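You operate a simulated robot arm through the tools that you are given. There is no shell and no other tool. Be economical: measure what you need, move in short steps, check, and stop when the job is done.

You run a simulated robot arm. Do the job below in one go: nothing can be reset, and whatever is moved stays where it is left.

TASK
Pump one 10 ml dose of detergent into the yellow-band cup.
Fine: set the white knob before you pump; bring the slider back to the middle with the cup in it.

Only the result counts: the job must be done as asked and must still hold three seconds after the hand-in. Knocking over, shifting, dropping, spilling or breaking anything else fails it.

THE ROBOT
A 7-joint arm with a two-finger parallel gripper, fixed in place. Base frame: the origin is at the foot of the arm, x ahead of it, y to its left, z up. Units: mm, degrees, N and s.
With the tool pointing down near the work surface it reaches from about 240 to 680 mm from the base axis. Its first joint turns from -66.0 to 66.0 degrees. Payload 2.4 kg.
The tool frame sits at the grasp point between the pads (the TCP): z along the fingers, y along the line on which they close. The tips reach 30 mm beyond it. Largest opening 94 mm; finger width 28, thickness 10; the body of the gripper, 50 by 96 mm, starts 55 mm behind the TCP.
Orientation is that of the tool frame in the base frame, as a unit quaternion [w, x, y, z]. With the fingers straight down and closing along the base's y, the tool's x points along the base's -x, its y along +y and its z along -z.

THE INTERFACE
- The arm moves only by the tool move_arm. Its argument "series" is a list of rows, each a list of 7 numbers: the shift along the base's x, y, z in units of 400 mm (1.0 is 400 mm), then the turn, a rotation vector about the base's x, y, z in units of 90 degrees (1.0 is 90 degrees), then the opening, from 0 (shut) to 1 (fully open). In form: [[tx, ty, tz, rx, ry, rz, jaw], ...]. A call has 1 to 8 rows; each row is the pose to reach, as a shift and turn from the pose commanded when the call began. A call with a number of a shift or a turn outside -1 to 1 is refused whole. Rows are played at 5 a second. More than 50 mm and 8.6 degrees between two rows, or a gripper value outside its range, and nothing of the call is played. Where a pose cannot be reached the arm comes as near as it can. A force on the tool above 40 N (or 10 N above the force at the start of the call, whichever is more), or a blocked arm, ends the call early, and 0.2 s more pass. The fingers move at their own pace (about 153 mm/s each) and stop on an object; they squeeze with about 31 N. The grip force told is the motor's: it shows also when the fingers shut on nothing. Time passes only in rows, and 0.2 s behind the last, so rows that repeat a pose let the fingers close. The reply holds the time, the measured pose of the TCP, the force on the tool along the base axes, the opening and the grip force, in the units named above and with some noise, and new pictures: "views" is both (left out), scene, wrist or none.
- Cameras (640 x 400 px; columns grow to the right, rows downward): "scene" is fixed at [36.2, 469.3, 1454]; the picture's right is [-0.78, -0.63, 0.00], its down [-0.29, 0.36, -0.88] and it looks along [0.56, -0.69, -0.47] (base axes); focal length 328 px, centre (320, 200). "wrist" rides on the gripper at [-37, 0, -58] in the tool frame; the picture's right is [0.00, -1.00, 0.00], its down [0.97, 0.00, -0.24] and it looks along [0.24, 0.00, 0.97] (tool axes); focal length 218 px, centre (320, 200). There is no depth. A picture from a camera that has moved, and an enlarged one, comes with that camera's place and axes in the base frame and with its lens.
- close_up(camera, box): a new picture of the part [left, top, right, bottom] of that camera's present view, enlarged. The clock stands still meanwhile.
- hand_in(): hands the job in; it is judged then, once.

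Work in short steps. Places have to be worked out from the pictures, the camera data and where the tool is seen: move nearer, look again, correct. Check each grasp and each placing, and mend what went wrong. You have 120 turns and 170 pictures in all, those below and enlarged ones among them. Open the gripper and draw the arm clear of the work before you hand the job in, unless the task says otherwise; then end with one line.

The tools are called after "Emit:" as a command line: name --pt "numbers of a row" for each row, then --argument value for the rest, lists and objects as JSON in quotes. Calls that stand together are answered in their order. move_arm: Moves the arm, as the interface text tells. Its arguments: {"type":"object","properties":{"series":{"type":"array","items":{"type":"array","items":{"type":"number"}}},"views":{"type":"string","enum":["both","scene","wrist","none"]}},"required":["series"]} The other tools are called the same way: close_up (camera, box) takes an enlarged picture of a part of a camera's view; hand_in () hands the job in.

At the start:

```text
time_s: 0.0
ee_pos: [318.7, -64.0, 1240.4]
tool_rot: [0.0, 0.0, 1.0, 0.0]
wrist_force: [-0.9, -0.1, 0.6]
grip_width: 93.9
gripper_force: 0.1
```

scene: 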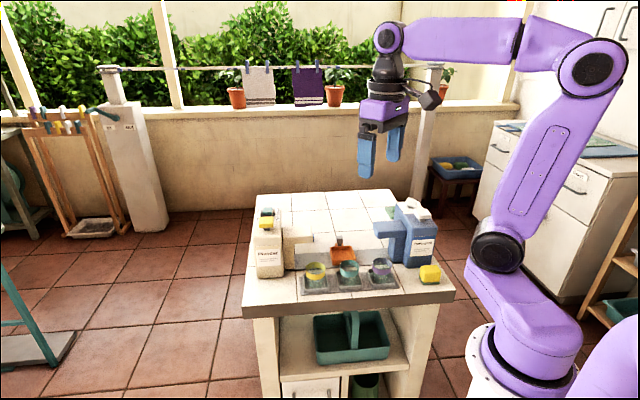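
wrist: 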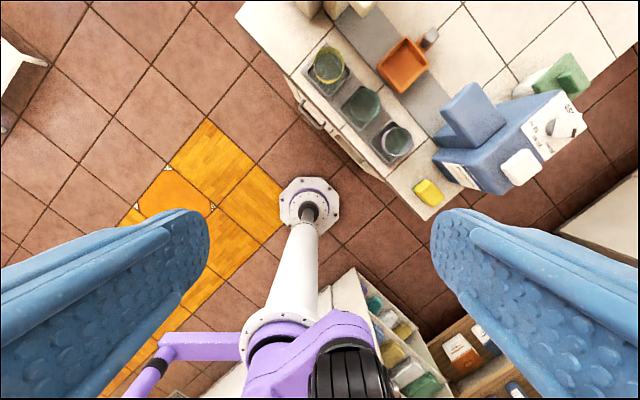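

I'll look at the table closely before moving.

Emit:
close_up --camera "scene" --box '[230, 180, 470, 330]'

Emit:
close_up --camera "wrist" --box '[240, 0, 640, 230]'

```text
2.67 times, centred on (350, 255) of scene
camera zoom: at [36.2, 469.3, 1454.0], right [-0.78, -0.63, 0.0], down [-0.29, 0.36, -0.88], along [0.56, -0.69, -0.47], focal length 875 px, centre (240, 53)
```

zoom: 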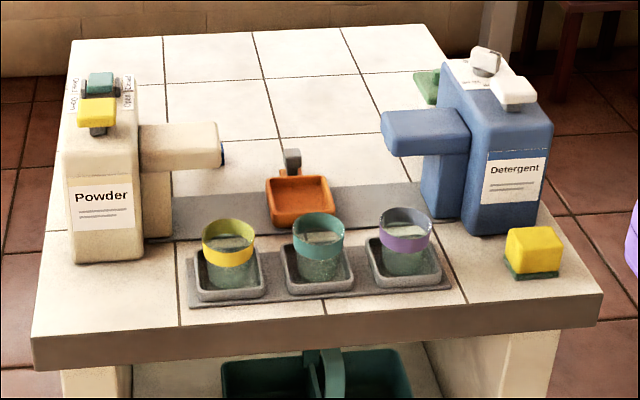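

```text
1.60 times, centred on (440, 115) of wrist
camera zoom: at [356.4, -63.4, 1298.9], right [0.0, -1.0, 0.0], down [-0.97, 0.0, 0.24], along [-0.24, 0.0, -0.97], focal length 349 px, centre (128, 336)
```

zoom: 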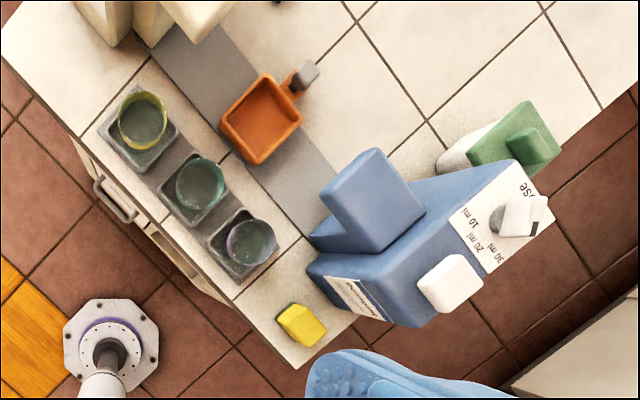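

The table runs at 45° to the base axes. The yellow cup's rim is near (494,-78,870), the orange slider near (512,-227) and the detergent to the right of it. I'll turn the tool by 45° and move nearer to see the dispenser.

Emit:
move_arm --pt "0.034 -0.077 -0.037 0 0 0.083 1" --pt "0.068 -0.155 -0.075 0 0 0.167 1" --pt "0.101 -0.232 -0.112 0 0 0.25 1" --pt "0.135 -0.31 -0.15 0 0 0.333 1" --pt "0.169 -0.387 -0.187 0 0 0.417 1" --pt "0.2025 -0.465 -0.225 0 0 0.5 1" --pt "0.2025 -0.465 -0.225 0 0 0.5 1"

```text
time_s: 1.6
ee_pos: [401.3, -249.1, 1148.8]
tool_rot: [0.0, -0.383, 0.924, 0.0]
wrist_force: [0.7, -0.2, 0.9]
grip_width: 94.1
gripper_force: 0.0
camera wrist: at [427.5, -221.4, 1206.8], right [0.71, -0.71, 0.0], down [-0.69, -0.69, 0.24], along [-0.17, -0.17, -0.97], focal length 218 px, centre (320, 200)
```

scene: 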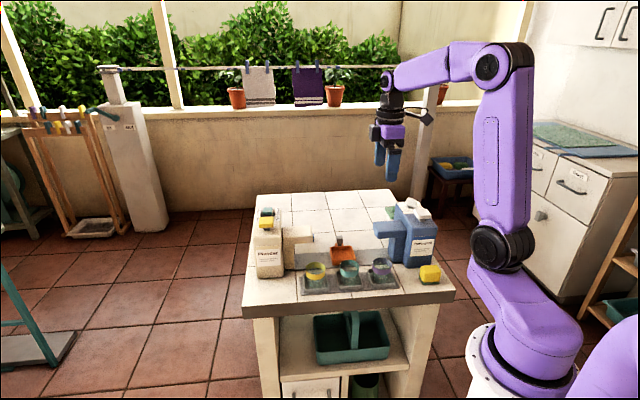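
wrist: 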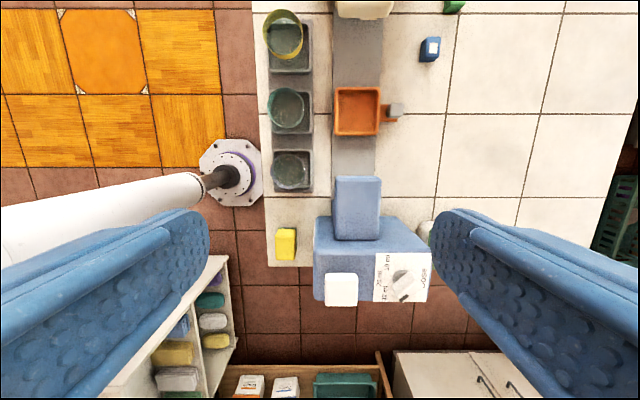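

Emit:
close_up --camera "wrist" --box '[300, 160, 460, 320]'

Emit:
close_up --camera "scene" --box '[360, 190, 460, 290]'

```text
2.50 times, centred on (380, 240) of wrist
camera zoom: at [427.5, -221.4, 1206.8], right [0.71, -0.71, 0.0], down [-0.69, -0.69, 0.24], along [-0.17, -0.17, -0.97], focal length 546 px, centre (170, 100)
```

zoom: 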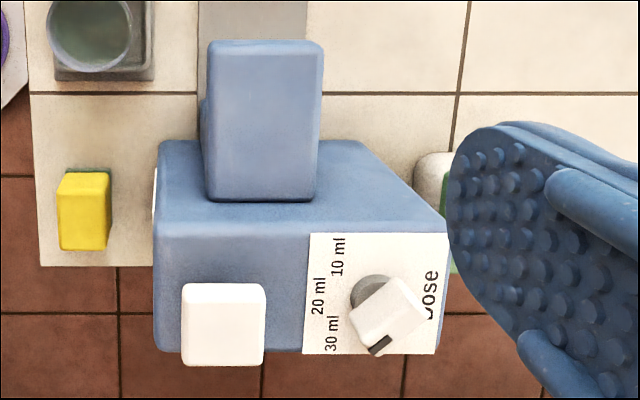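

```text
4.00 times, centred on (410, 240) of scene
camera zoom: at [36.2, 469.3, 1454.0], right [-0.78, -0.63, 0.0], down [-0.29, 0.36, -0.88], along [0.56, -0.69, -0.47], focal length 1312 px, centre (-40, 40)
```

zoom: 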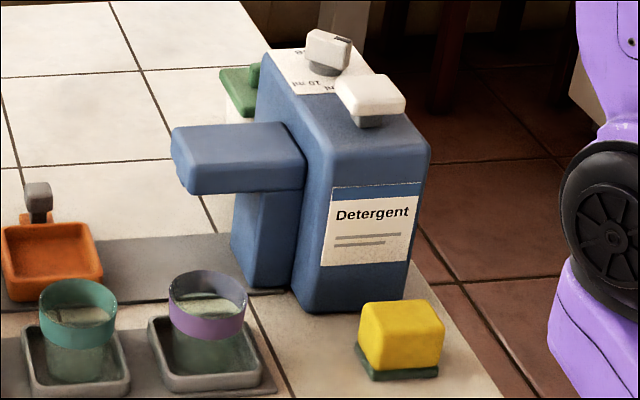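

Two-view fixes give the knob head at about (383,-421,963), the white pump button at (326,-360,973) and the spout tip at (435,-283,925). I'll go above the knob for a close look.

Emit:
move_arm --pt "-0.009 -0.086 -0.044 0 0 0 1" --pt "-0.018 -0.172 -0.088 0 0 0 1" --pt "-0.027 -0.258 -0.132 0 0 0 1" --pt "-0.036 -0.344 -0.177 0 0 0 1" --pt "-0.045 -0.43 -0.222 0 0 0 1" --pt "-0.045 -0.43 -0.222 0 0 0 1"

```text
time_s: 3.0
ee_pos: [383.5, -425.9, 1063.2]
tool_rot: [0.0, -0.382, 0.924, 0.0]
wrist_force: [-0.3, 0.1, -1.3]
grip_width: 93.9
gripper_force: 0.1
camera wrist: at [409.5, -399.0, 1120.7], right [0.71, -0.71, 0.0], down [-0.69, -0.69, 0.24], along [-0.17, -0.17, -0.97], focal length 218 px, centre (320, 200)
```

scene: 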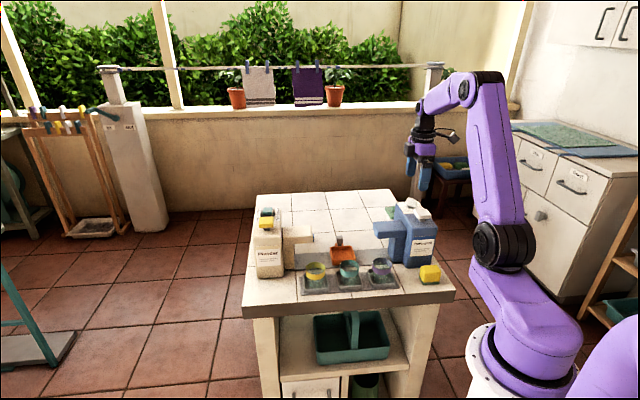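
wrist: 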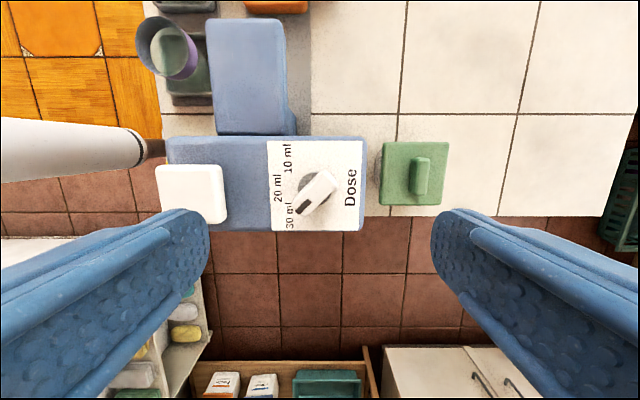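

Emit:
close_up --camera "wrist" --box '[256, 130, 386, 240]'

```text
3.64 times, centred on (321, 185) of wrist
camera zoom: at [409.5, -399.0, 1120.7], right [0.71, -0.71, 0.0], down [-0.69, -0.69, 0.24], along [-0.17, -0.17, -0.97], focal length 794 px, centre (316, 254)
```

zoom: 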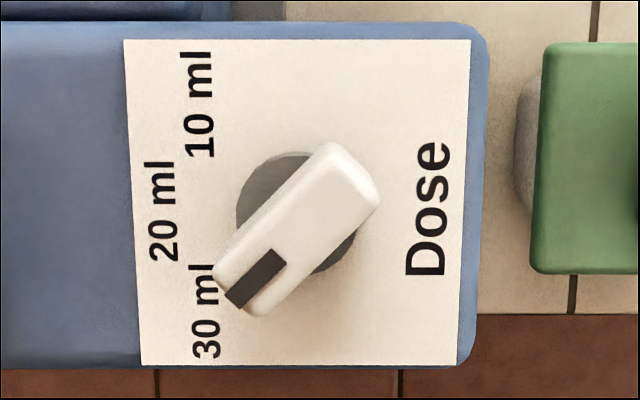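

The pointer stands at 30 ml, along the base's -x. 10 ml lies along +y, so the knob needs a turn of about -90° about z. I'll align over it at yaw 0 with a partly open gripper.

Emit:
move_arm --pt "0 0.002 -0.01 0 0 -0.083 0.6" --pt "0 0.005 -0.02 0 0 -0.167 0.45" --pt "0 0.008 -0.03 0 0 -0.25 0.45" --pt "0 0.01 -0.04 0 0 -0.333 0.45" --pt "-0.001 0.012 -0.05 0 0 -0.417 0.45" --pt "-0.0025 0.0147 -0.06 0 0 -0.5 0.45" --pt "-0.0025 0.0147 -0.06 0 0 -0.5 0.45"

```text
time_s: 4.6
ee_pos: [381.8, -416.3, 1036.7]
tool_rot: [-0.001, 0.001, 1.0, 0.0]
wrist_force: [0.1, 0.2, -0.1]
grip_width: 42.2
gripper_force: 0.2
camera wrist: at [418.6, -416.3, 1095.3], right [0.0, -1.0, 0.0], down [-0.97, 0.0, 0.24], along [-0.24, 0.0, -0.97], focal length 218 px, centre (320, 200)
```

scene: 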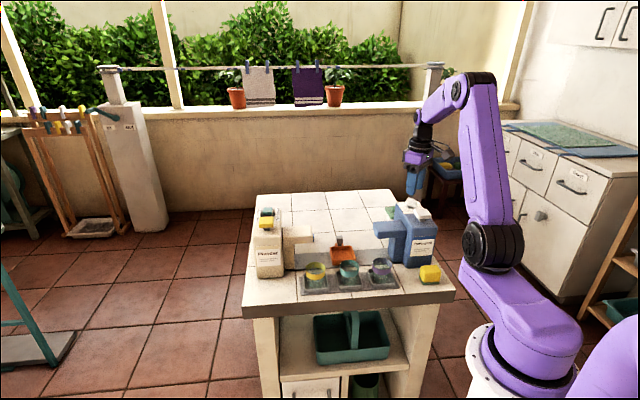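
wrist: 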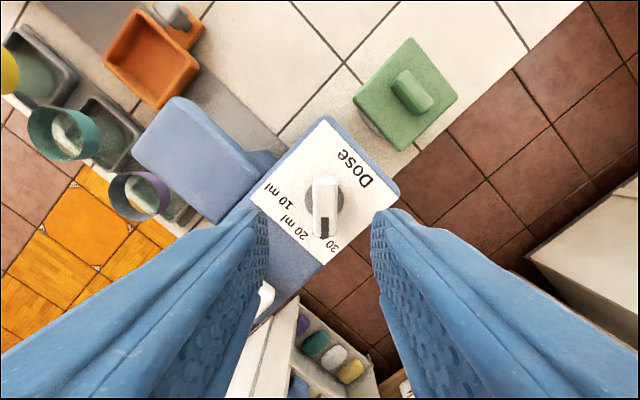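

The knob is centred between the fingers to within about 3 mm. I'll descend to TCP z≈983 and look before closing.

Emit:
move_arm --pt "0.001 -0.009 -0.05 0 0 0 0.45" --pt "0.001 -0.009 -0.1 0 0 0 0.45" --pt "0.001 -0.009 -0.135 0 0 0 0.45" --pt "0.001 -0.009 -0.135 0 0 0 0.45"

Emit:
close_up --camera "scene" --box '[370, 170, 460, 240]'

```text
time_s: 5.6
ee_pos: [380.4, -418.4, 984.7]
tool_rot: [0.0, 0.001, 1.0, 0.0]
wrist_force: [0.6, 0.1, 1.0]
grip_width: 42.3
gripper_force: 0.1
camera wrist: at [417.3, -418.8, 1042.2], right [0.0, -1.0, 0.0], down [-0.97, 0.0, 0.24], along [-0.24, 0.0, -0.97], focal length 218 px, centre (320, 200)
```

scene: 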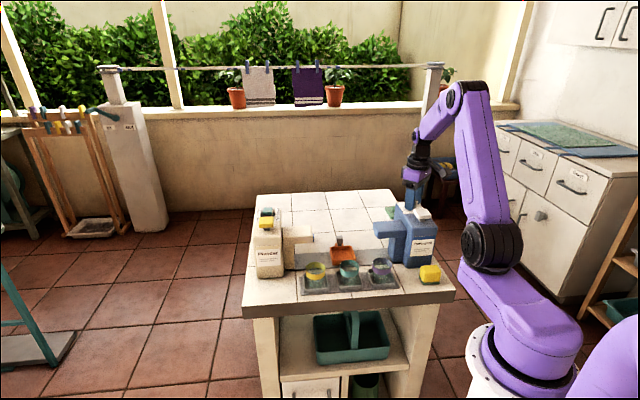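
wrist: 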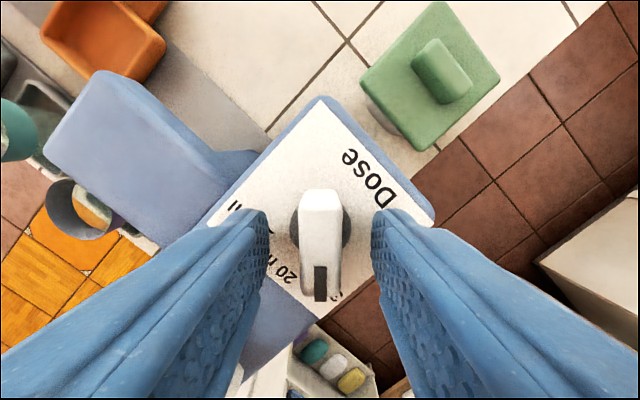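

```text
5.71 times, centred on (415, 205) of scene
camera zoom: at [36.2, 469.3, 1454.0], right [-0.78, -0.63, 0.0], down [-0.29, 0.36, -0.88], along [0.56, -0.69, -0.47], focal length 1874 px, centre (-223, 171)
```

zoom: 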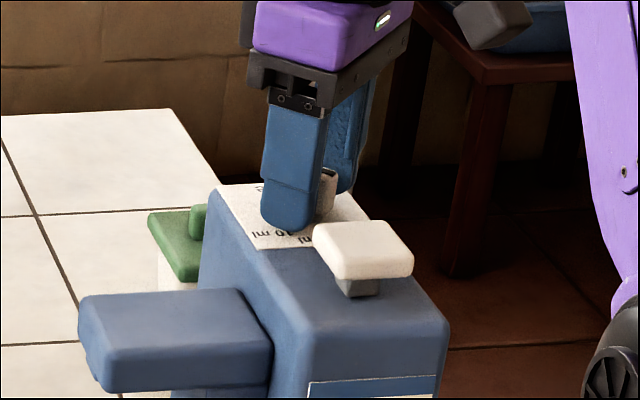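

The bar sits between the tips with clearance above the plate. Closing now.

Emit:
move_arm --pt "0 0 0 0 0 0 0.2" --pt "0 0 0 0 0 0 0" --pt "0 0 0 0 0 0 0" --views "wrist"

```text
time_s: 6.4
ee_pos: [381.3, -420.2, 985.9]
tool_rot: [0.001, -0.001, 1.0, 0.001]
wrist_force: [0.8, -1.4, -4.7]
grip_width: 25.7
gripper_force: 44.9
camera wrist: at [417.3, -419.1, 1042.2], right [0.0, -1.0, 0.0], down [-0.97, 0.0, 0.24], along [-0.24, 0.0, -0.97], focal length 218 px, centre (320, 200)
```

wrist: 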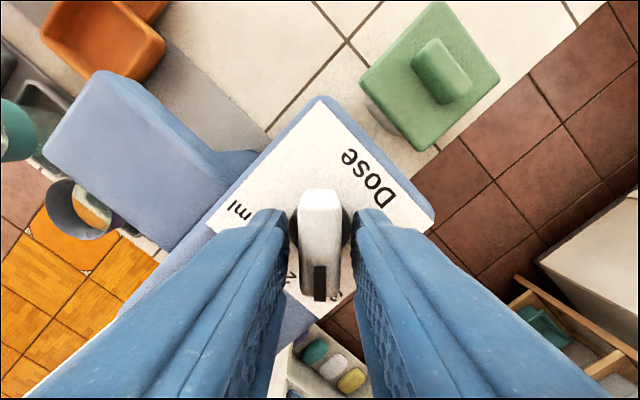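

Width 25.7 mm means the tips hold the round collar under the bar. I'll open, rise 6 mm and close on the bar itself.

Emit:
move_arm --pt "0 0 0 0 0 0 0.45" --pt "0 0 0 0 0 0 0.45" --pt "0 0 0.015 0 0 0 0.45" --pt "0 0 0.015 0 0 0 0.0" --pt "0 0 0.015 0 0 0 0" --pt "0 0 0.015 0 0 0 0" --views "wrist"

```text
time_s: 7.8
ee_pos: [380.5, -418.8, 991.1]
tool_rot: [0.0, 0.0, 1.0, 0.001]
wrist_force: [-1.9, 2.7, -0.9]
grip_width: 13.8
gripper_force: 44.7
camera wrist: at [418.0, -419.1, 1048.0], right [0.0, -1.0, 0.0], down [-0.97, 0.0, 0.24], along [-0.24, 0.0, -0.97], focal length 218 px, centre (320, 200)
```

wrist: 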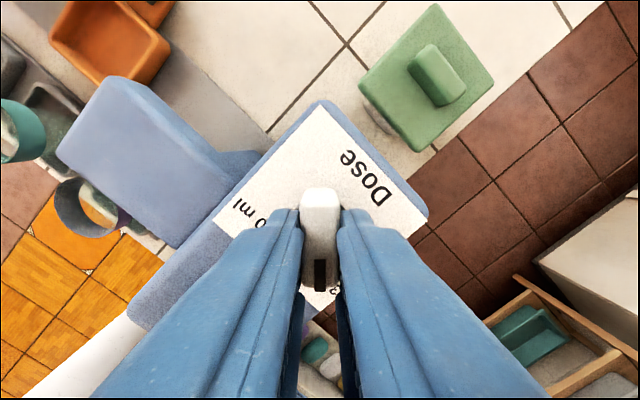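

Now on the bar (13.8 mm). Turning -60° first and checking.

Emit:
move_arm --pt "0 0 0 0 0 -0.083 0" --pt "0 0 0 0 0 -0.167 0" --pt "0 0 0 0 0 -0.25 0" --pt "0 0 0 0 0 -0.333 0" --pt "0 0 0 0 0 -0.417 0" --pt "0 0 0 0 0 -0.5 0" --pt "0 0 0 0 0 -0.583 0" --pt "0 0 0 0 0 -0.667 0" --views "wrist"

```text
time_s: 9.6
ee_pos: [382.5, -417.1, 990.1]
tool_rot: [-0.002, 0.501, 0.865, 0.001]
wrist_force: [1.7, 26.0, 4.2]
grip_width: 13.9
gripper_force: 45.2
camera wrist: at [401.0, -448.8, 1047.9], right [-0.87, -0.5, 0.0], down [-0.48, 0.84, 0.24], along [-0.12, 0.21, -0.97], focal length 218 px, centre (320, 200)
```

wrist: 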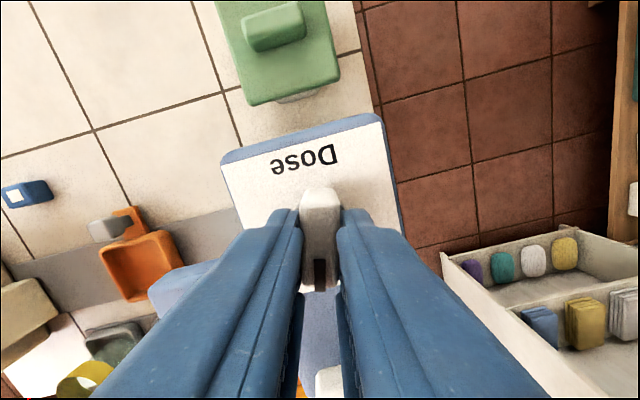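

The bar followed; 26 N of side force in +y shows the command is a couple of mm off the knob's axis. I'll shift 2.5 mm in +y and finish the turn.

Emit:
move_arm --pt "0.001 0.006 0 0 0 -0.05 0" --pt "0.001 0.006 0 0 0 -0.12 0" --pt "0.001 0.006 0 0 0 -0.19 0" --pt "0.001 0.006 0 0 0 -0.26 0" --pt "0.001 0.006 0 0 0 -0.333 0" --pt "0.001 0.006 0 0 0 -0.333 0" --views "wrist"

```text
time_s: 11.0
ee_pos: [383.0, -415.6, 991.5]
tool_rot: [0.001, 0.708, 0.706, 0.0]
wrist_force: [18.9, 5.8, -8.6]
grip_width: 13.9
gripper_force: 44.6
camera wrist: at [383.7, -453.0, 1048.1], right [-1.0, 0.0, 0.0], down [0.0, 0.97, 0.24], along [0.0, 0.24, -0.97], focal length 218 px, centre (320, 200)
```

wrist: 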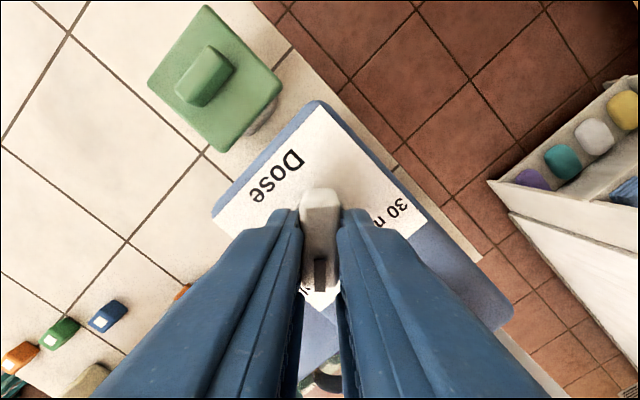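

Turned 90°. I'll ease the side force, open, and rise to check the pointer.

Emit:
move_arm --pt "0.003 0.001 0 0 0 0 0" --pt "0.003 0.001 0 0 0 0 0.4" --pt "0.003 0.001 0 0 0 0 0.4" --pt "0.003 0.001 0.1 0 0 0 0.4" --pt "0.003 0.001 0.2 0 0 0 0.6" --views "none"

Emit:
close_up --camera "wrist" --box '[250, 130, 400, 250]'

```text
time_s: 12.2
ee_pos: [384.8, -417.0, 1067.3]
tool_rot: [0.0, 0.708, 0.706, 0.0]
wrist_force: [0.1, 0.1, -0.3]
grip_width: 56.5
gripper_force: 0.1
```

```text
3.33 times, centred on (325, 190) of wrist
camera zoom: at [383.8, -453.9, 1124.5], right [-1.0, 0.0, 0.0], down [0.0, 0.97, 0.24], along [0.0, 0.24, -0.97], focal length 728 px, centre (303, 233)
```

zoom: 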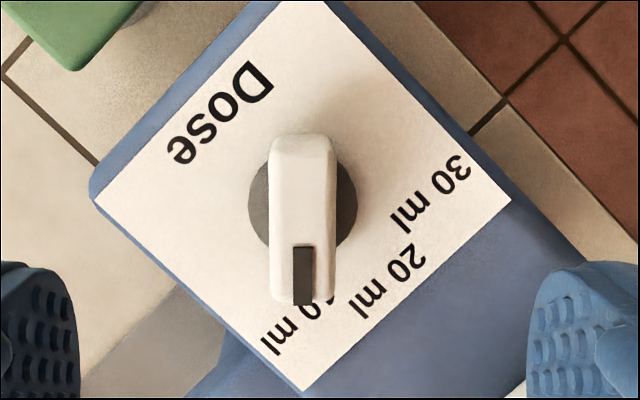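

Pointer is on 10 ml. Next I'll go back to yaw +45 while travelling up and over to the yellow cup.

Emit:
move_arm --pt "0.017 0.05 0.02 0 0 0.094 1" --pt "0.034 0.1 0.04 0 0 0.188 1" --pt "0.051 0.15 0.06 0 0 0.281 1" --pt "0.068 0.2 0.08 0 0 0.375 1" --pt "0.085 0.25 0.08 0 0 0.469 1" --pt "0.102 0.3 0.08 0 0 0.5625 1" --pt "0.119 0.35 0.08 0 0 0.656 1" --pt "0.136 0.4 0.08 0 0 0.75 1" --views "none"

Emit:
move_arm --pt "0.017 0.05 0 0 0 0.094 1" --pt "0.034 0.1 0 0 0 0.188 1" --pt "0.051 0.15 0 0 0 0.281 1" --pt "0.068 0.2 0 0 0 0.375 1" --pt "0.085 0.25 0 0 0 0.469 1" --pt "0.102 0.3 0 0 0 0.5625 1" --pt "0.119 0.35 0 0 0 0.656 1" --pt "0.136 0.4 0 0 0 0.75 1"

```text
time_s: 14.0
ee_pos: [435.8, -253.7, 1105.4]
tool_rot: [0.0, 0.194, 0.981, 0.001]
wrist_force: [0.1, -0.4, 0.1]
grip_width: 94.2
gripper_force: 0.1
```

```text
time_s: 15.8
ee_pos: [492.9, -94.9, 1102.1]
tool_rot: [0.0, -0.383, 0.924, 0.0]
wrist_force: [-1.0, 0.2, 0.8]
grip_width: 93.9
gripper_force: 0.1
camera wrist: at [519.6, -68.8, 1160.2], right [0.71, -0.71, 0.0], down [-0.68, -0.69, 0.24], along [-0.17, -0.17, -0.97], focal length 218 px, centre (320, 200)
```

scene: 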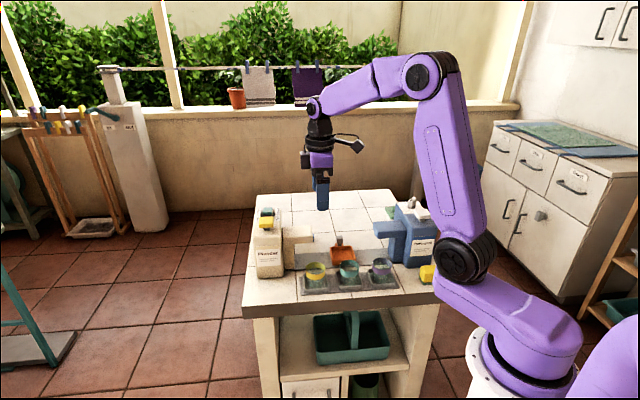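
wrist: 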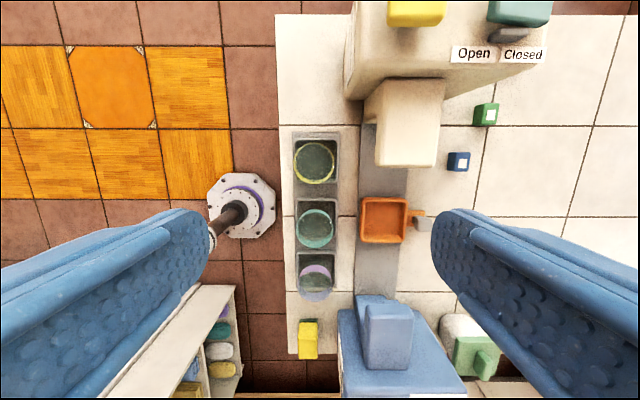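

The powder spout overhangs near V=464 behind the yellow cup, so I'll approach with a narrower opening, centring at about (498,-79).

Emit:
move_arm --pt "0.006 0.019 -0.08 0 0 0 0.74" --pt "0.012 0.039 -0.16 0 0 0 0.74" --pt "0.012 0.039 -0.255 0 0 0 0.74" --pt "0.012 0.039 -0.255 0 0 0 0.74"

Emit:
close_up --camera "scene" --box '[240, 170, 400, 300]'

```text
time_s: 16.8
ee_pos: [498.9, -81.1, 1003.1]
tool_rot: [0.0, -0.382, 0.924, 0.0]
wrist_force: [-0.8, 0.2, -0.2]
grip_width: 69.5
gripper_force: 0.1
camera wrist: at [525.3, -54.2, 1060.1], right [0.71, -0.71, 0.0], down [-0.69, -0.69, 0.24], along [-0.17, -0.17, -0.97], focal length 218 px, centre (320, 200)
```

scene: 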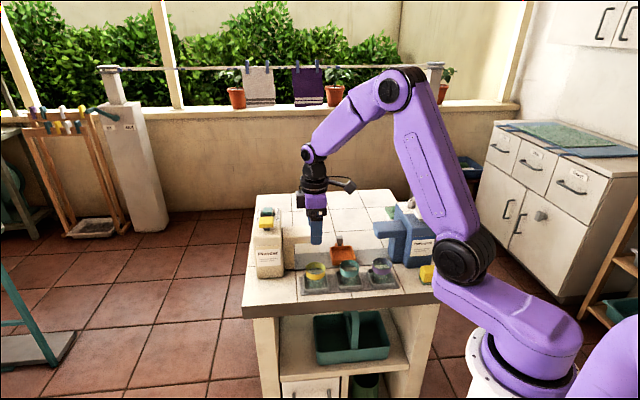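
wrist: 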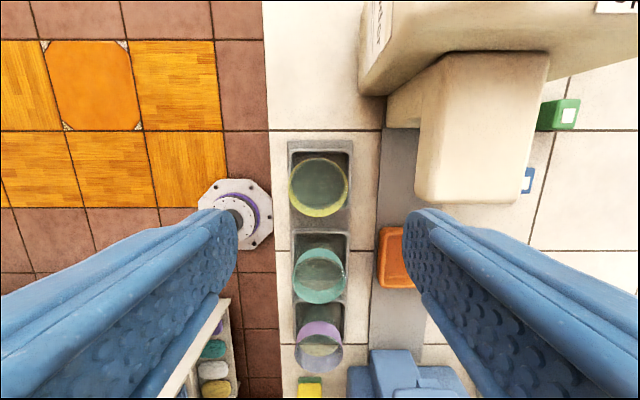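

```text
3.08 times, centred on (320, 235) of scene
camera zoom: at [36.2, 469.3, 1454.0], right [-0.78, -0.63, 0.0], down [-0.29, 0.36, -0.88], along [0.56, -0.69, -0.47], focal length 1009 px, centre (320, 92)
```

zoom: 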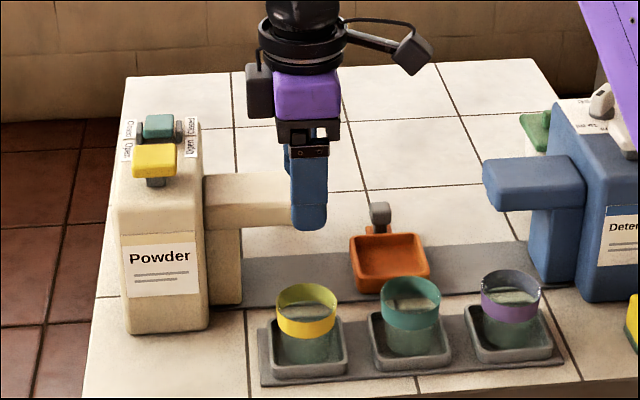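

Cup centre is about (U -298, V 409), and the tool is within 3 mm. Descending to TCP z≈863 around the cup.

Emit:
move_arm --pt "0.004 0.005 -0.1 0 0 0 0.74" --pt "0.004 0.005 -0.2 0 0 0 0.74" --pt "0.004 0.005 -0.28 0 0 0 0.74" --pt "0.004 0.005 -0.345 0 0 0 0.74" --pt "0.004 0.005 -0.345 0 0 0 0.74"

Emit:
close_up --camera "scene" --box '[260, 200, 400, 310]'

```text
time_s: 18.0
ee_pos: [500.5, -77.5, 862.4]
tool_rot: [-0.001, -0.383, 0.924, -0.001]
wrist_force: [-0.4, -0.5, 0.4]
grip_width: 69.5
gripper_force: 0.1
camera wrist: at [526.4, -50.5, 920.3], right [0.71, -0.71, 0.0], down [-0.69, -0.69, 0.24], along [-0.17, -0.17, -0.97], focal length 218 px, centre (320, 200)
```

scene: 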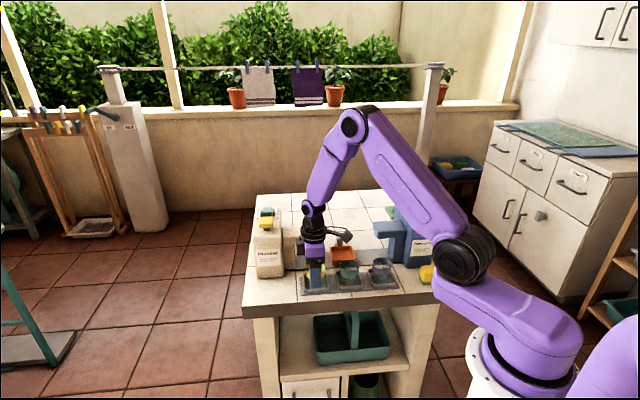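
wrist: 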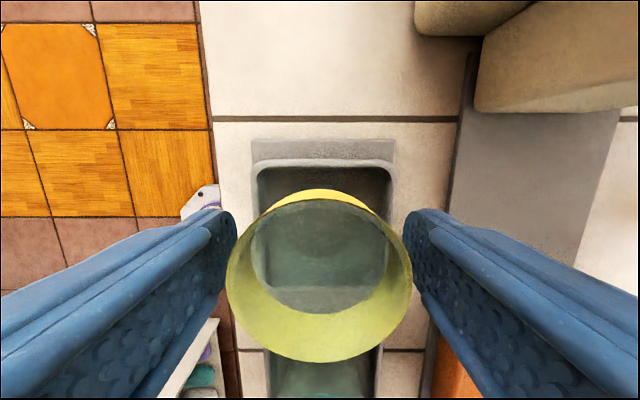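

```text
3.64 times, centred on (330, 255) of scene
camera zoom: at [36.2, 469.3, 1454.0], right [-0.78, -0.63, 0.0], down [-0.29, 0.36, -0.88], along [0.56, -0.69, -0.47], focal length 1193 px, centre (284, 0)
```

zoom: 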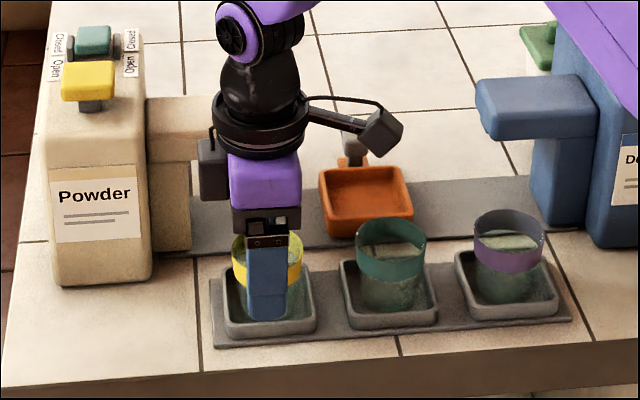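

Cup is centred between the fingers. Closing.

Emit:
move_arm --pt "0 0 0 0 0 0 0.6" --pt "0 0 0 0 0 0 0.45" --pt "0 0 0 0 0 0 0.45" --pt "0 0 0 0 0 0 0.45" --views "wrist"

```text
time_s: 19.0
ee_pos: [500.7, -76.9, 863.0]
tool_rot: [0.0, -0.383, 0.924, 0.0]
wrist_force: [0.0, -0.1, -0.1]
grip_width: 54.2
gripper_force: 31.2
camera wrist: at [526.3, -50.6, 920.6], right [0.71, -0.71, 0.0], down [-0.69, -0.69, 0.24], along [-0.17, -0.17, -0.97], focal length 218 px, centre (320, 200)
```

wrist: 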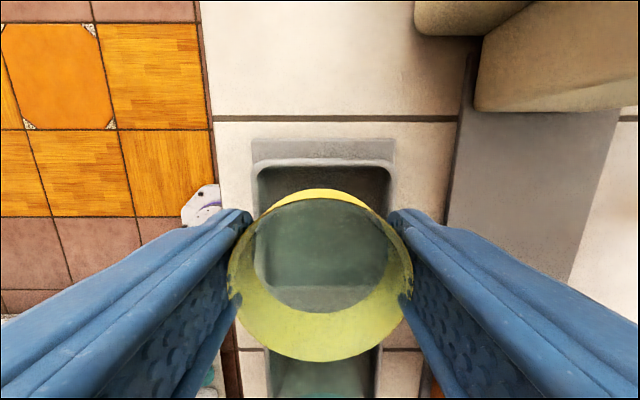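

Firm grip at 54 mm. Lift 140 mm, then go sideways to the middle, then back over the tray at about (510.5,-225).

Emit:
move_arm --pt "0 0 0.04 0 0 0 0.45" --pt "0 0 0.12 0 0 0 0.45" --pt "0 0 0.23 0 0 0 0.45" --pt "0 0 0.34 0 0 0 0.45" --pt "-0.0855 -0.0865 0.34 0 0 0 0.45" --pt "-0.171 -0.173 0.34 0 0 0 0.45" --pt "-0.171 -0.173 0.34 0 0 0 0.45" --views "scene"

Emit:
move_arm --pt "0.065 -0.065 0 0 0 0 0.45" --pt "0.13 -0.13 0 0 0 0 0.45" --pt "0.196 -0.196 0 0 0 0 0.45" --pt "0.196 -0.196 0 0 0 0 0.45"

Emit:
close_up --camera "scene" --box '[260, 180, 440, 310]'

```text
time_s: 20.6
ee_pos: [431.2, -148.9, 998.0]
tool_rot: [0.0, -0.382, 0.924, 0.0]
wrist_force: [0.4, -0.5, 1.2]
grip_width: 42.2
gripper_force: 0.1
```

scene: 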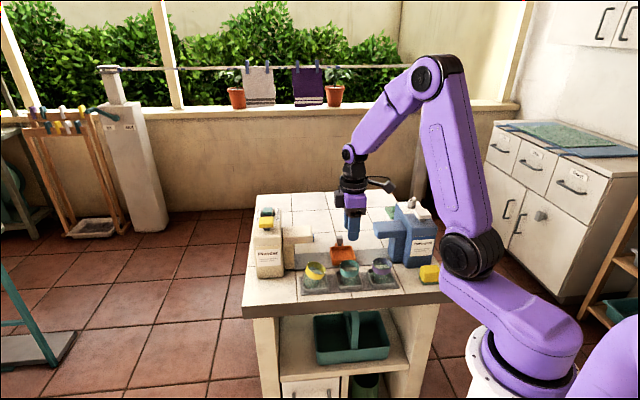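

```text
time_s: 21.6
ee_pos: [509.1, -228.4, 1001.4]
tool_rot: [-0.001, -0.383, 0.924, 0.0]
wrist_force: [-0.7, -0.2, 0.4]
grip_width: 42.3
gripper_force: 0.0
camera wrist: at [535.2, -202.0, 1058.2], right [0.71, -0.71, 0.0], down [-0.69, -0.69, 0.24], along [-0.17, -0.17, -0.97], focal length 218 px, centre (320, 200)
```

scene: 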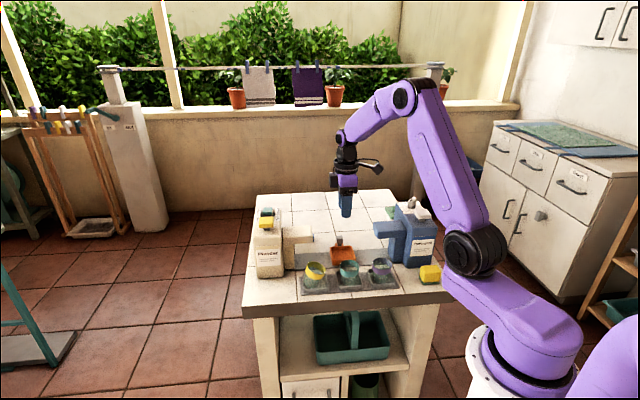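
wrist: 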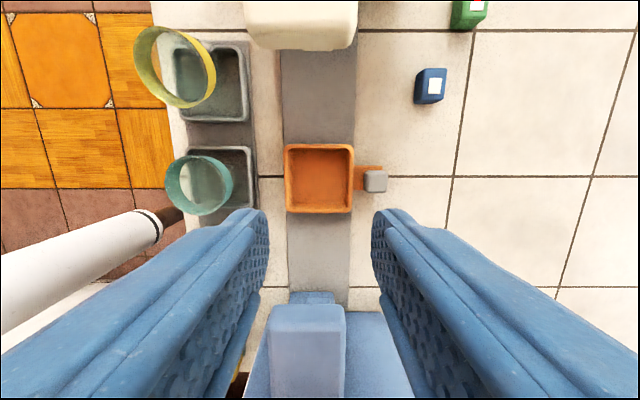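

```text
3.08 times, centred on (350, 245) of scene
camera zoom: at [36.2, 469.3, 1454.0], right [-0.78, -0.63, 0.0], down [-0.29, 0.36, -0.88], along [0.56, -0.69, -0.47], focal length 1009 px, centre (228, 62)
```

zoom: 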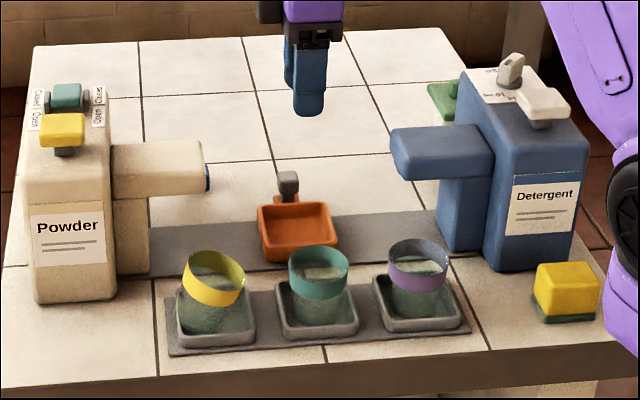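

The cup slipped from the grip and now leans in its holder (opening read 42). I'll inspect it closely.

Emit:
close_up --camera "scene" --box '[295, 250, 375, 300]'

Emit:
close_up --camera "wrist" --box '[110, 0, 270, 120]'

```text
8.00 times, centred on (335, 275) of scene
camera zoom: at [36.2, 469.3, 1454.0], right [-0.78, -0.63, 0.0], down [-0.29, 0.36, -0.88], along [0.56, -0.69, -0.47], focal length 2624 px, centre (200, -400)
```

zoom: 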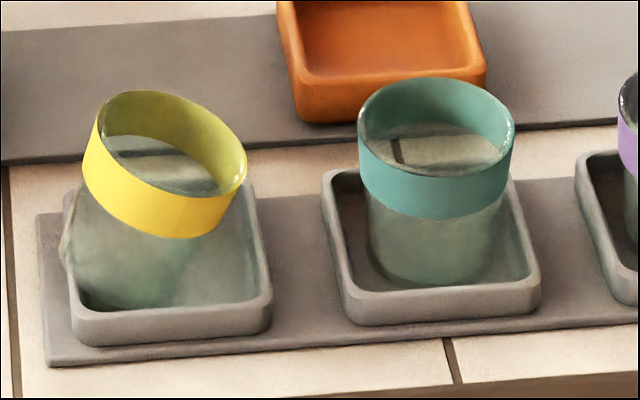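

```text
3.33 times, centred on (190, 60) of wrist
camera zoom: at [535.2, -202.0, 1058.2], right [0.71, -0.71, 0.0], down [-0.69, -0.69, 0.24], along [-0.17, -0.17, -0.97], focal length 728 px, centre (753, 667)
```

zoom: 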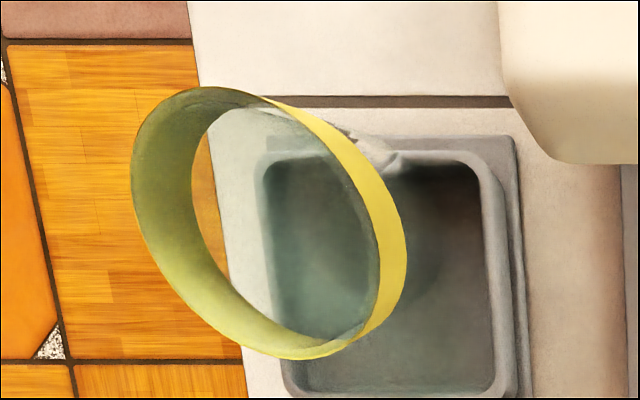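

The rim's centre stayed near (497,-79,867), but the cup leans towards +U, its foot propped on the holder's left wall. I'll go back above it with the gripper open and look.

Emit:
move_arm --pt "-0.008 0.093 0.02 0 0 0 0.6" --pt "-0.016 0.186 0.02 0 0 0 0.8" --pt "-0.024 0.279 0.02 0 0 0 0.8" --pt "-0.032 0.371 0 0 0 0 0.8" --pt "-0.032 0.371 0 0 0 0 0.8" --views "none"

Emit:
close_up --camera "wrist" --box '[240, 120, 400, 260]'

```text
time_s: 22.8
ee_pos: [495.3, -79.0, 1001.4]
tool_rot: [0.0, -0.383, 0.924, -0.001]
wrist_force: [-0.3, -0.3, 0.0]
grip_width: 75.3
gripper_force: 0.0
```

```text
2.86 times, centred on (320, 190) of wrist
camera zoom: at [521.7, -51.9, 1058.4], right [0.71, -0.71, 0.0], down [-0.69, -0.69, 0.24], along [-0.17, -0.17, -0.97], focal length 624 px, centre (320, 229)
```

zoom: 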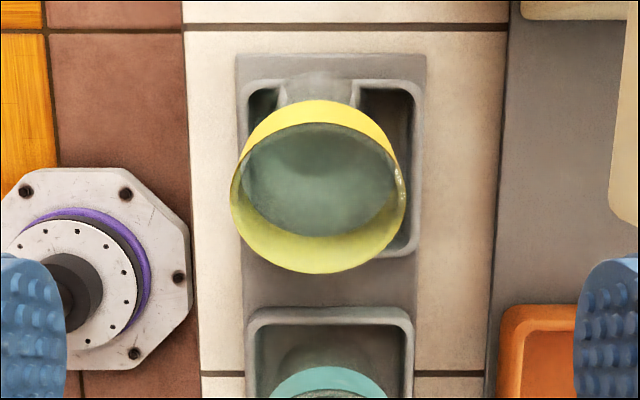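

The cup leans ≈20–25° towards +U with its foot on the holder wall. I'll tilt the tool about the V axis to match the lean, so that it can be straightened after the lift.

Emit:
move_arm --pt "0.003 0.004 -0.03 0.053 -0.053 0 0.8" --pt "0.006 0.008 -0.06 0.106 -0.106 0 0.8" --pt "0.006 0.008 -0.1 0.163 -0.163 0 0.8" --pt "0.006 0.008 -0.18 0.163 -0.163 0 0.8" --pt "0.006 0.008 -0.18 0.163 -0.163 0 0.8"

Emit:
close_up --camera "scene" --box '[260, 200, 380, 300]'

```text
time_s: 24.0
ee_pos: [498.6, -73.4, 926.1]
tool_rot: [0.166, -0.376, 0.909, 0.069]
wrist_force: [0.7, 0.2, -0.5]
grip_width: 75.2
gripper_force: 0.1
camera wrist: at [508.7, -63.5, 993.5], right [0.71, -0.71, 0.0], down [-0.7, -0.7, -0.12], along [0.08, 0.08, -0.99], focal length 218 px, centre (320, 200)
```

scene: 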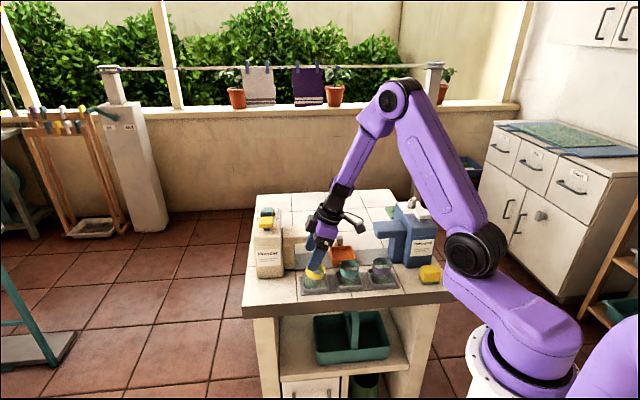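
wrist: 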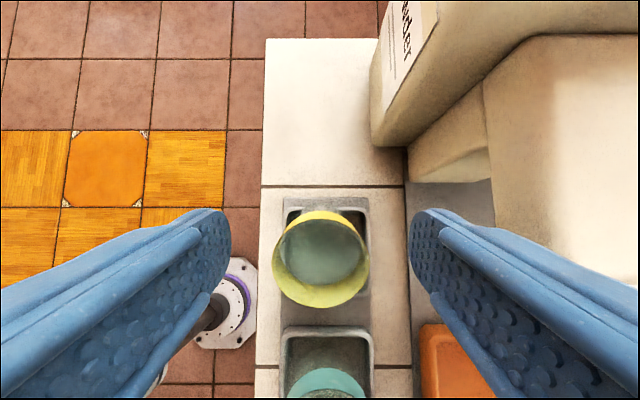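

```text
4.00 times, centred on (320, 250) of scene
camera zoom: at [36.2, 469.3, 1454.0], right [-0.78, -0.63, 0.0], down [-0.29, 0.36, -0.88], along [0.56, -0.69, -0.47], focal length 1312 px, centre (320, 0)
```

zoom: 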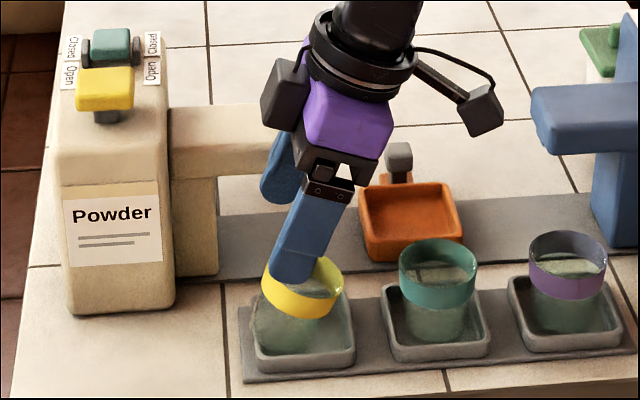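

Aligned in V; rim centre at U≈-296. Descending to TCP z≈864.

Emit:
move_arm --pt "-0.003 -0.003 -0.06 0 0 0 0.8" --pt "-0.003 -0.003 -0.11 0 0 0 0.8" --pt "-0.003 -0.003 -0.155 0 0 0 0.8" --pt "-0.003 -0.003 -0.155 0 0 0 0.8"

Emit:
close_up --camera "scene" --box '[260, 210, 380, 310]'

```text
time_s: 25.0
ee_pos: [497.6, -75.5, 865.3]
tool_rot: [0.166, -0.376, 0.909, 0.069]
wrist_force: [0.2, -0.6, 0.5]
grip_width: 75.2
gripper_force: 0.1
camera wrist: at [507.3, -64.8, 931.0], right [0.71, -0.71, 0.0], down [-0.7, -0.7, -0.12], along [0.08, 0.08, -0.99], focal length 218 px, centre (320, 200)
```

scene: 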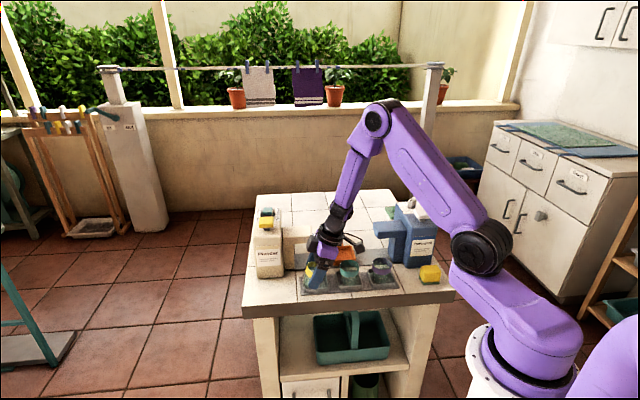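
wrist: 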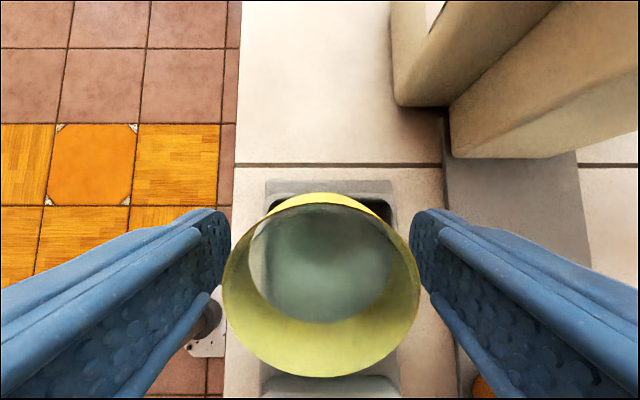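

```text
4.00 times, centred on (320, 260) of scene
camera zoom: at [36.2, 469.3, 1454.0], right [-0.78, -0.63, 0.0], down [-0.29, 0.36, -0.88], along [0.56, -0.69, -0.47], focal length 1312 px, centre (320, -40)
```

zoom: 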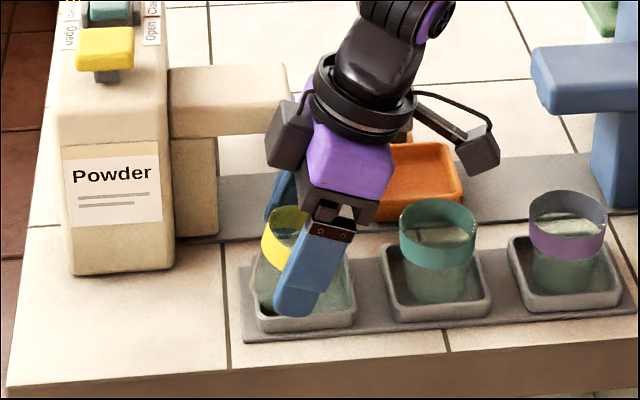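

Well placed. Closing fully this time for the stronger squeeze.

Emit:
move_arm --pt "0 0 0 0 0 0 0.65" --pt "0 0 0 0 0 0 0.55" --pt "0 0 0 0 0 0 0.3" --pt "0 0 0 0 0 0 0" --pt "0 0 0 0 0 0 0"

Emit:
close_up --camera "scene" --box '[270, 230, 370, 310]'

```text
time_s: 26.2
ee_pos: [497.7, -76.1, 863.8]
tool_rot: [0.166, -0.376, 0.909, 0.069]
wrist_force: [-0.2, -0.9, 0.4]
grip_width: 52.2
gripper_force: 30.6
camera wrist: at [507.2, -64.8, 931.1], right [0.71, -0.71, 0.0], down [-0.7, -0.7, -0.12], along [0.08, 0.08, -0.99], focal length 218 px, centre (320, 200)
```

scene: 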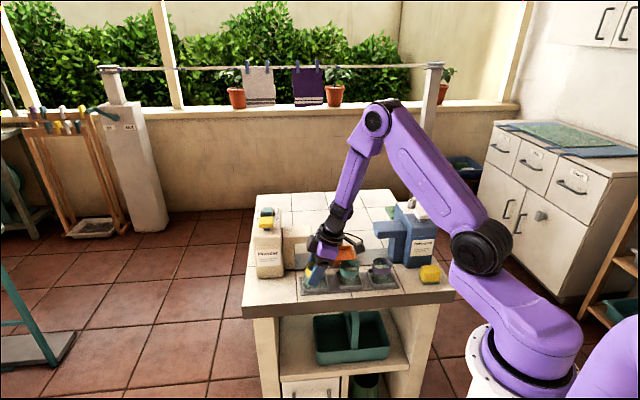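
wrist: 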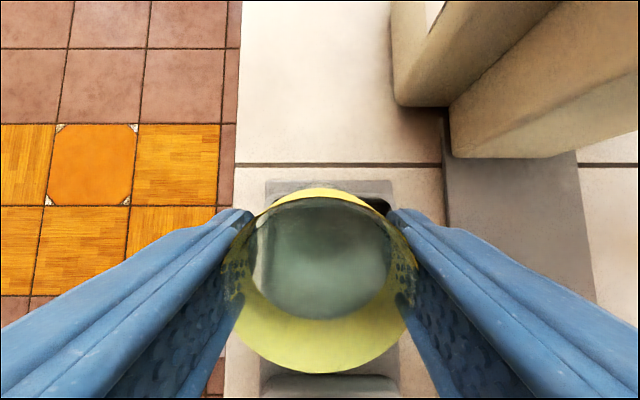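

```text
5.00 times, centred on (320, 270) of scene
camera zoom: at [36.2, 469.3, 1454.0], right [-0.78, -0.63, 0.0], down [-0.29, 0.36, -0.88], along [0.56, -0.69, -0.47], focal length 1640 px, centre (320, -150)
```

zoom: 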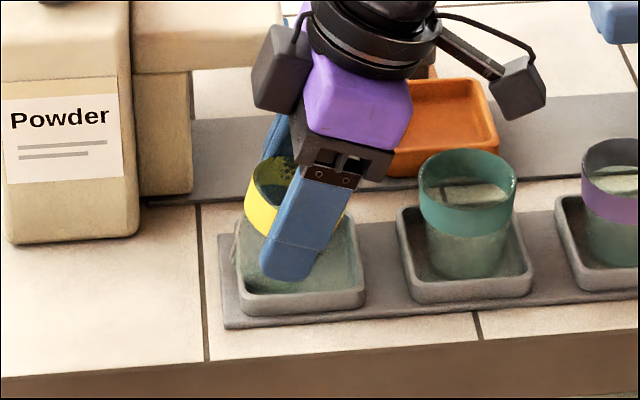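

Holding at 52.2 mm. I'll lift slowly by 12 mm and check.

Emit:
move_arm --pt "0 0 0.005 0 0 0 0" --pt "0 0 0.01 0 0 0 0" --pt "0 0 0.015 0 0 0 0" --pt "0 0 0.02 0 0 0 0" --pt "0 0 0.025 0 0 0 0" --pt "0 0 0.03 0 0 0 0"

Emit:
close_up --camera "scene" --box '[270, 230, 370, 310]'

```text
time_s: 27.6
ee_pos: [497.6, -75.8, 875.2]
tool_rot: [0.166, -0.376, 0.909, 0.068]
wrist_force: [-0.3, -0.2, 0.2]
grip_width: 52.2
gripper_force: 30.8
camera wrist: at [507.5, -65.4, 943.2], right [0.71, -0.71, 0.0], down [-0.7, -0.7, -0.12], along [0.08, 0.08, -0.99], focal length 218 px, centre (320, 200)
```

scene: 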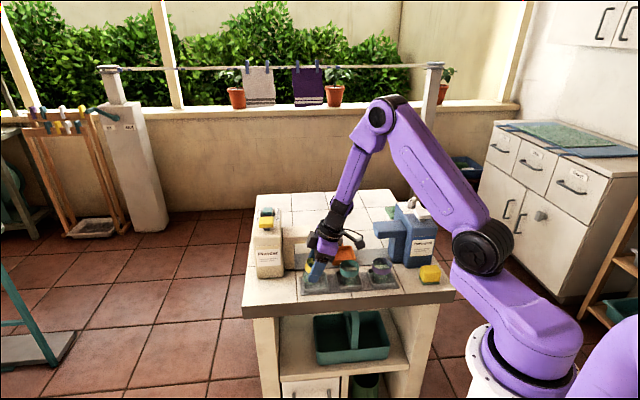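
wrist: 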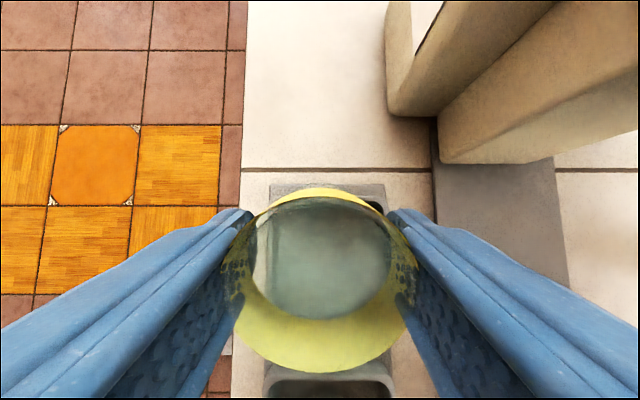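

```text
5.00 times, centred on (320, 270) of scene
camera zoom: at [36.2, 469.3, 1454.0], right [-0.78, -0.63, 0.0], down [-0.29, 0.36, -0.88], along [0.56, -0.69, -0.47], focal length 1640 px, centre (320, -150)
```

zoom: 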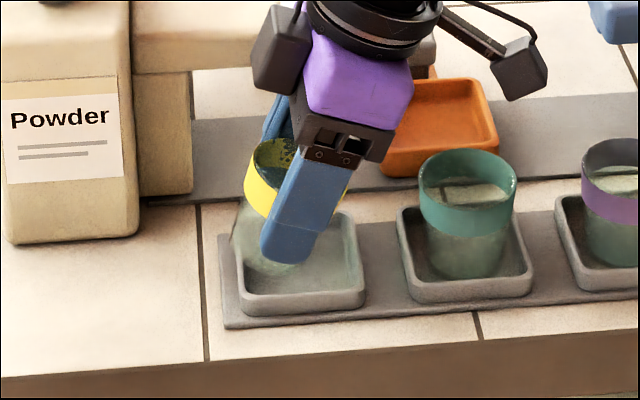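

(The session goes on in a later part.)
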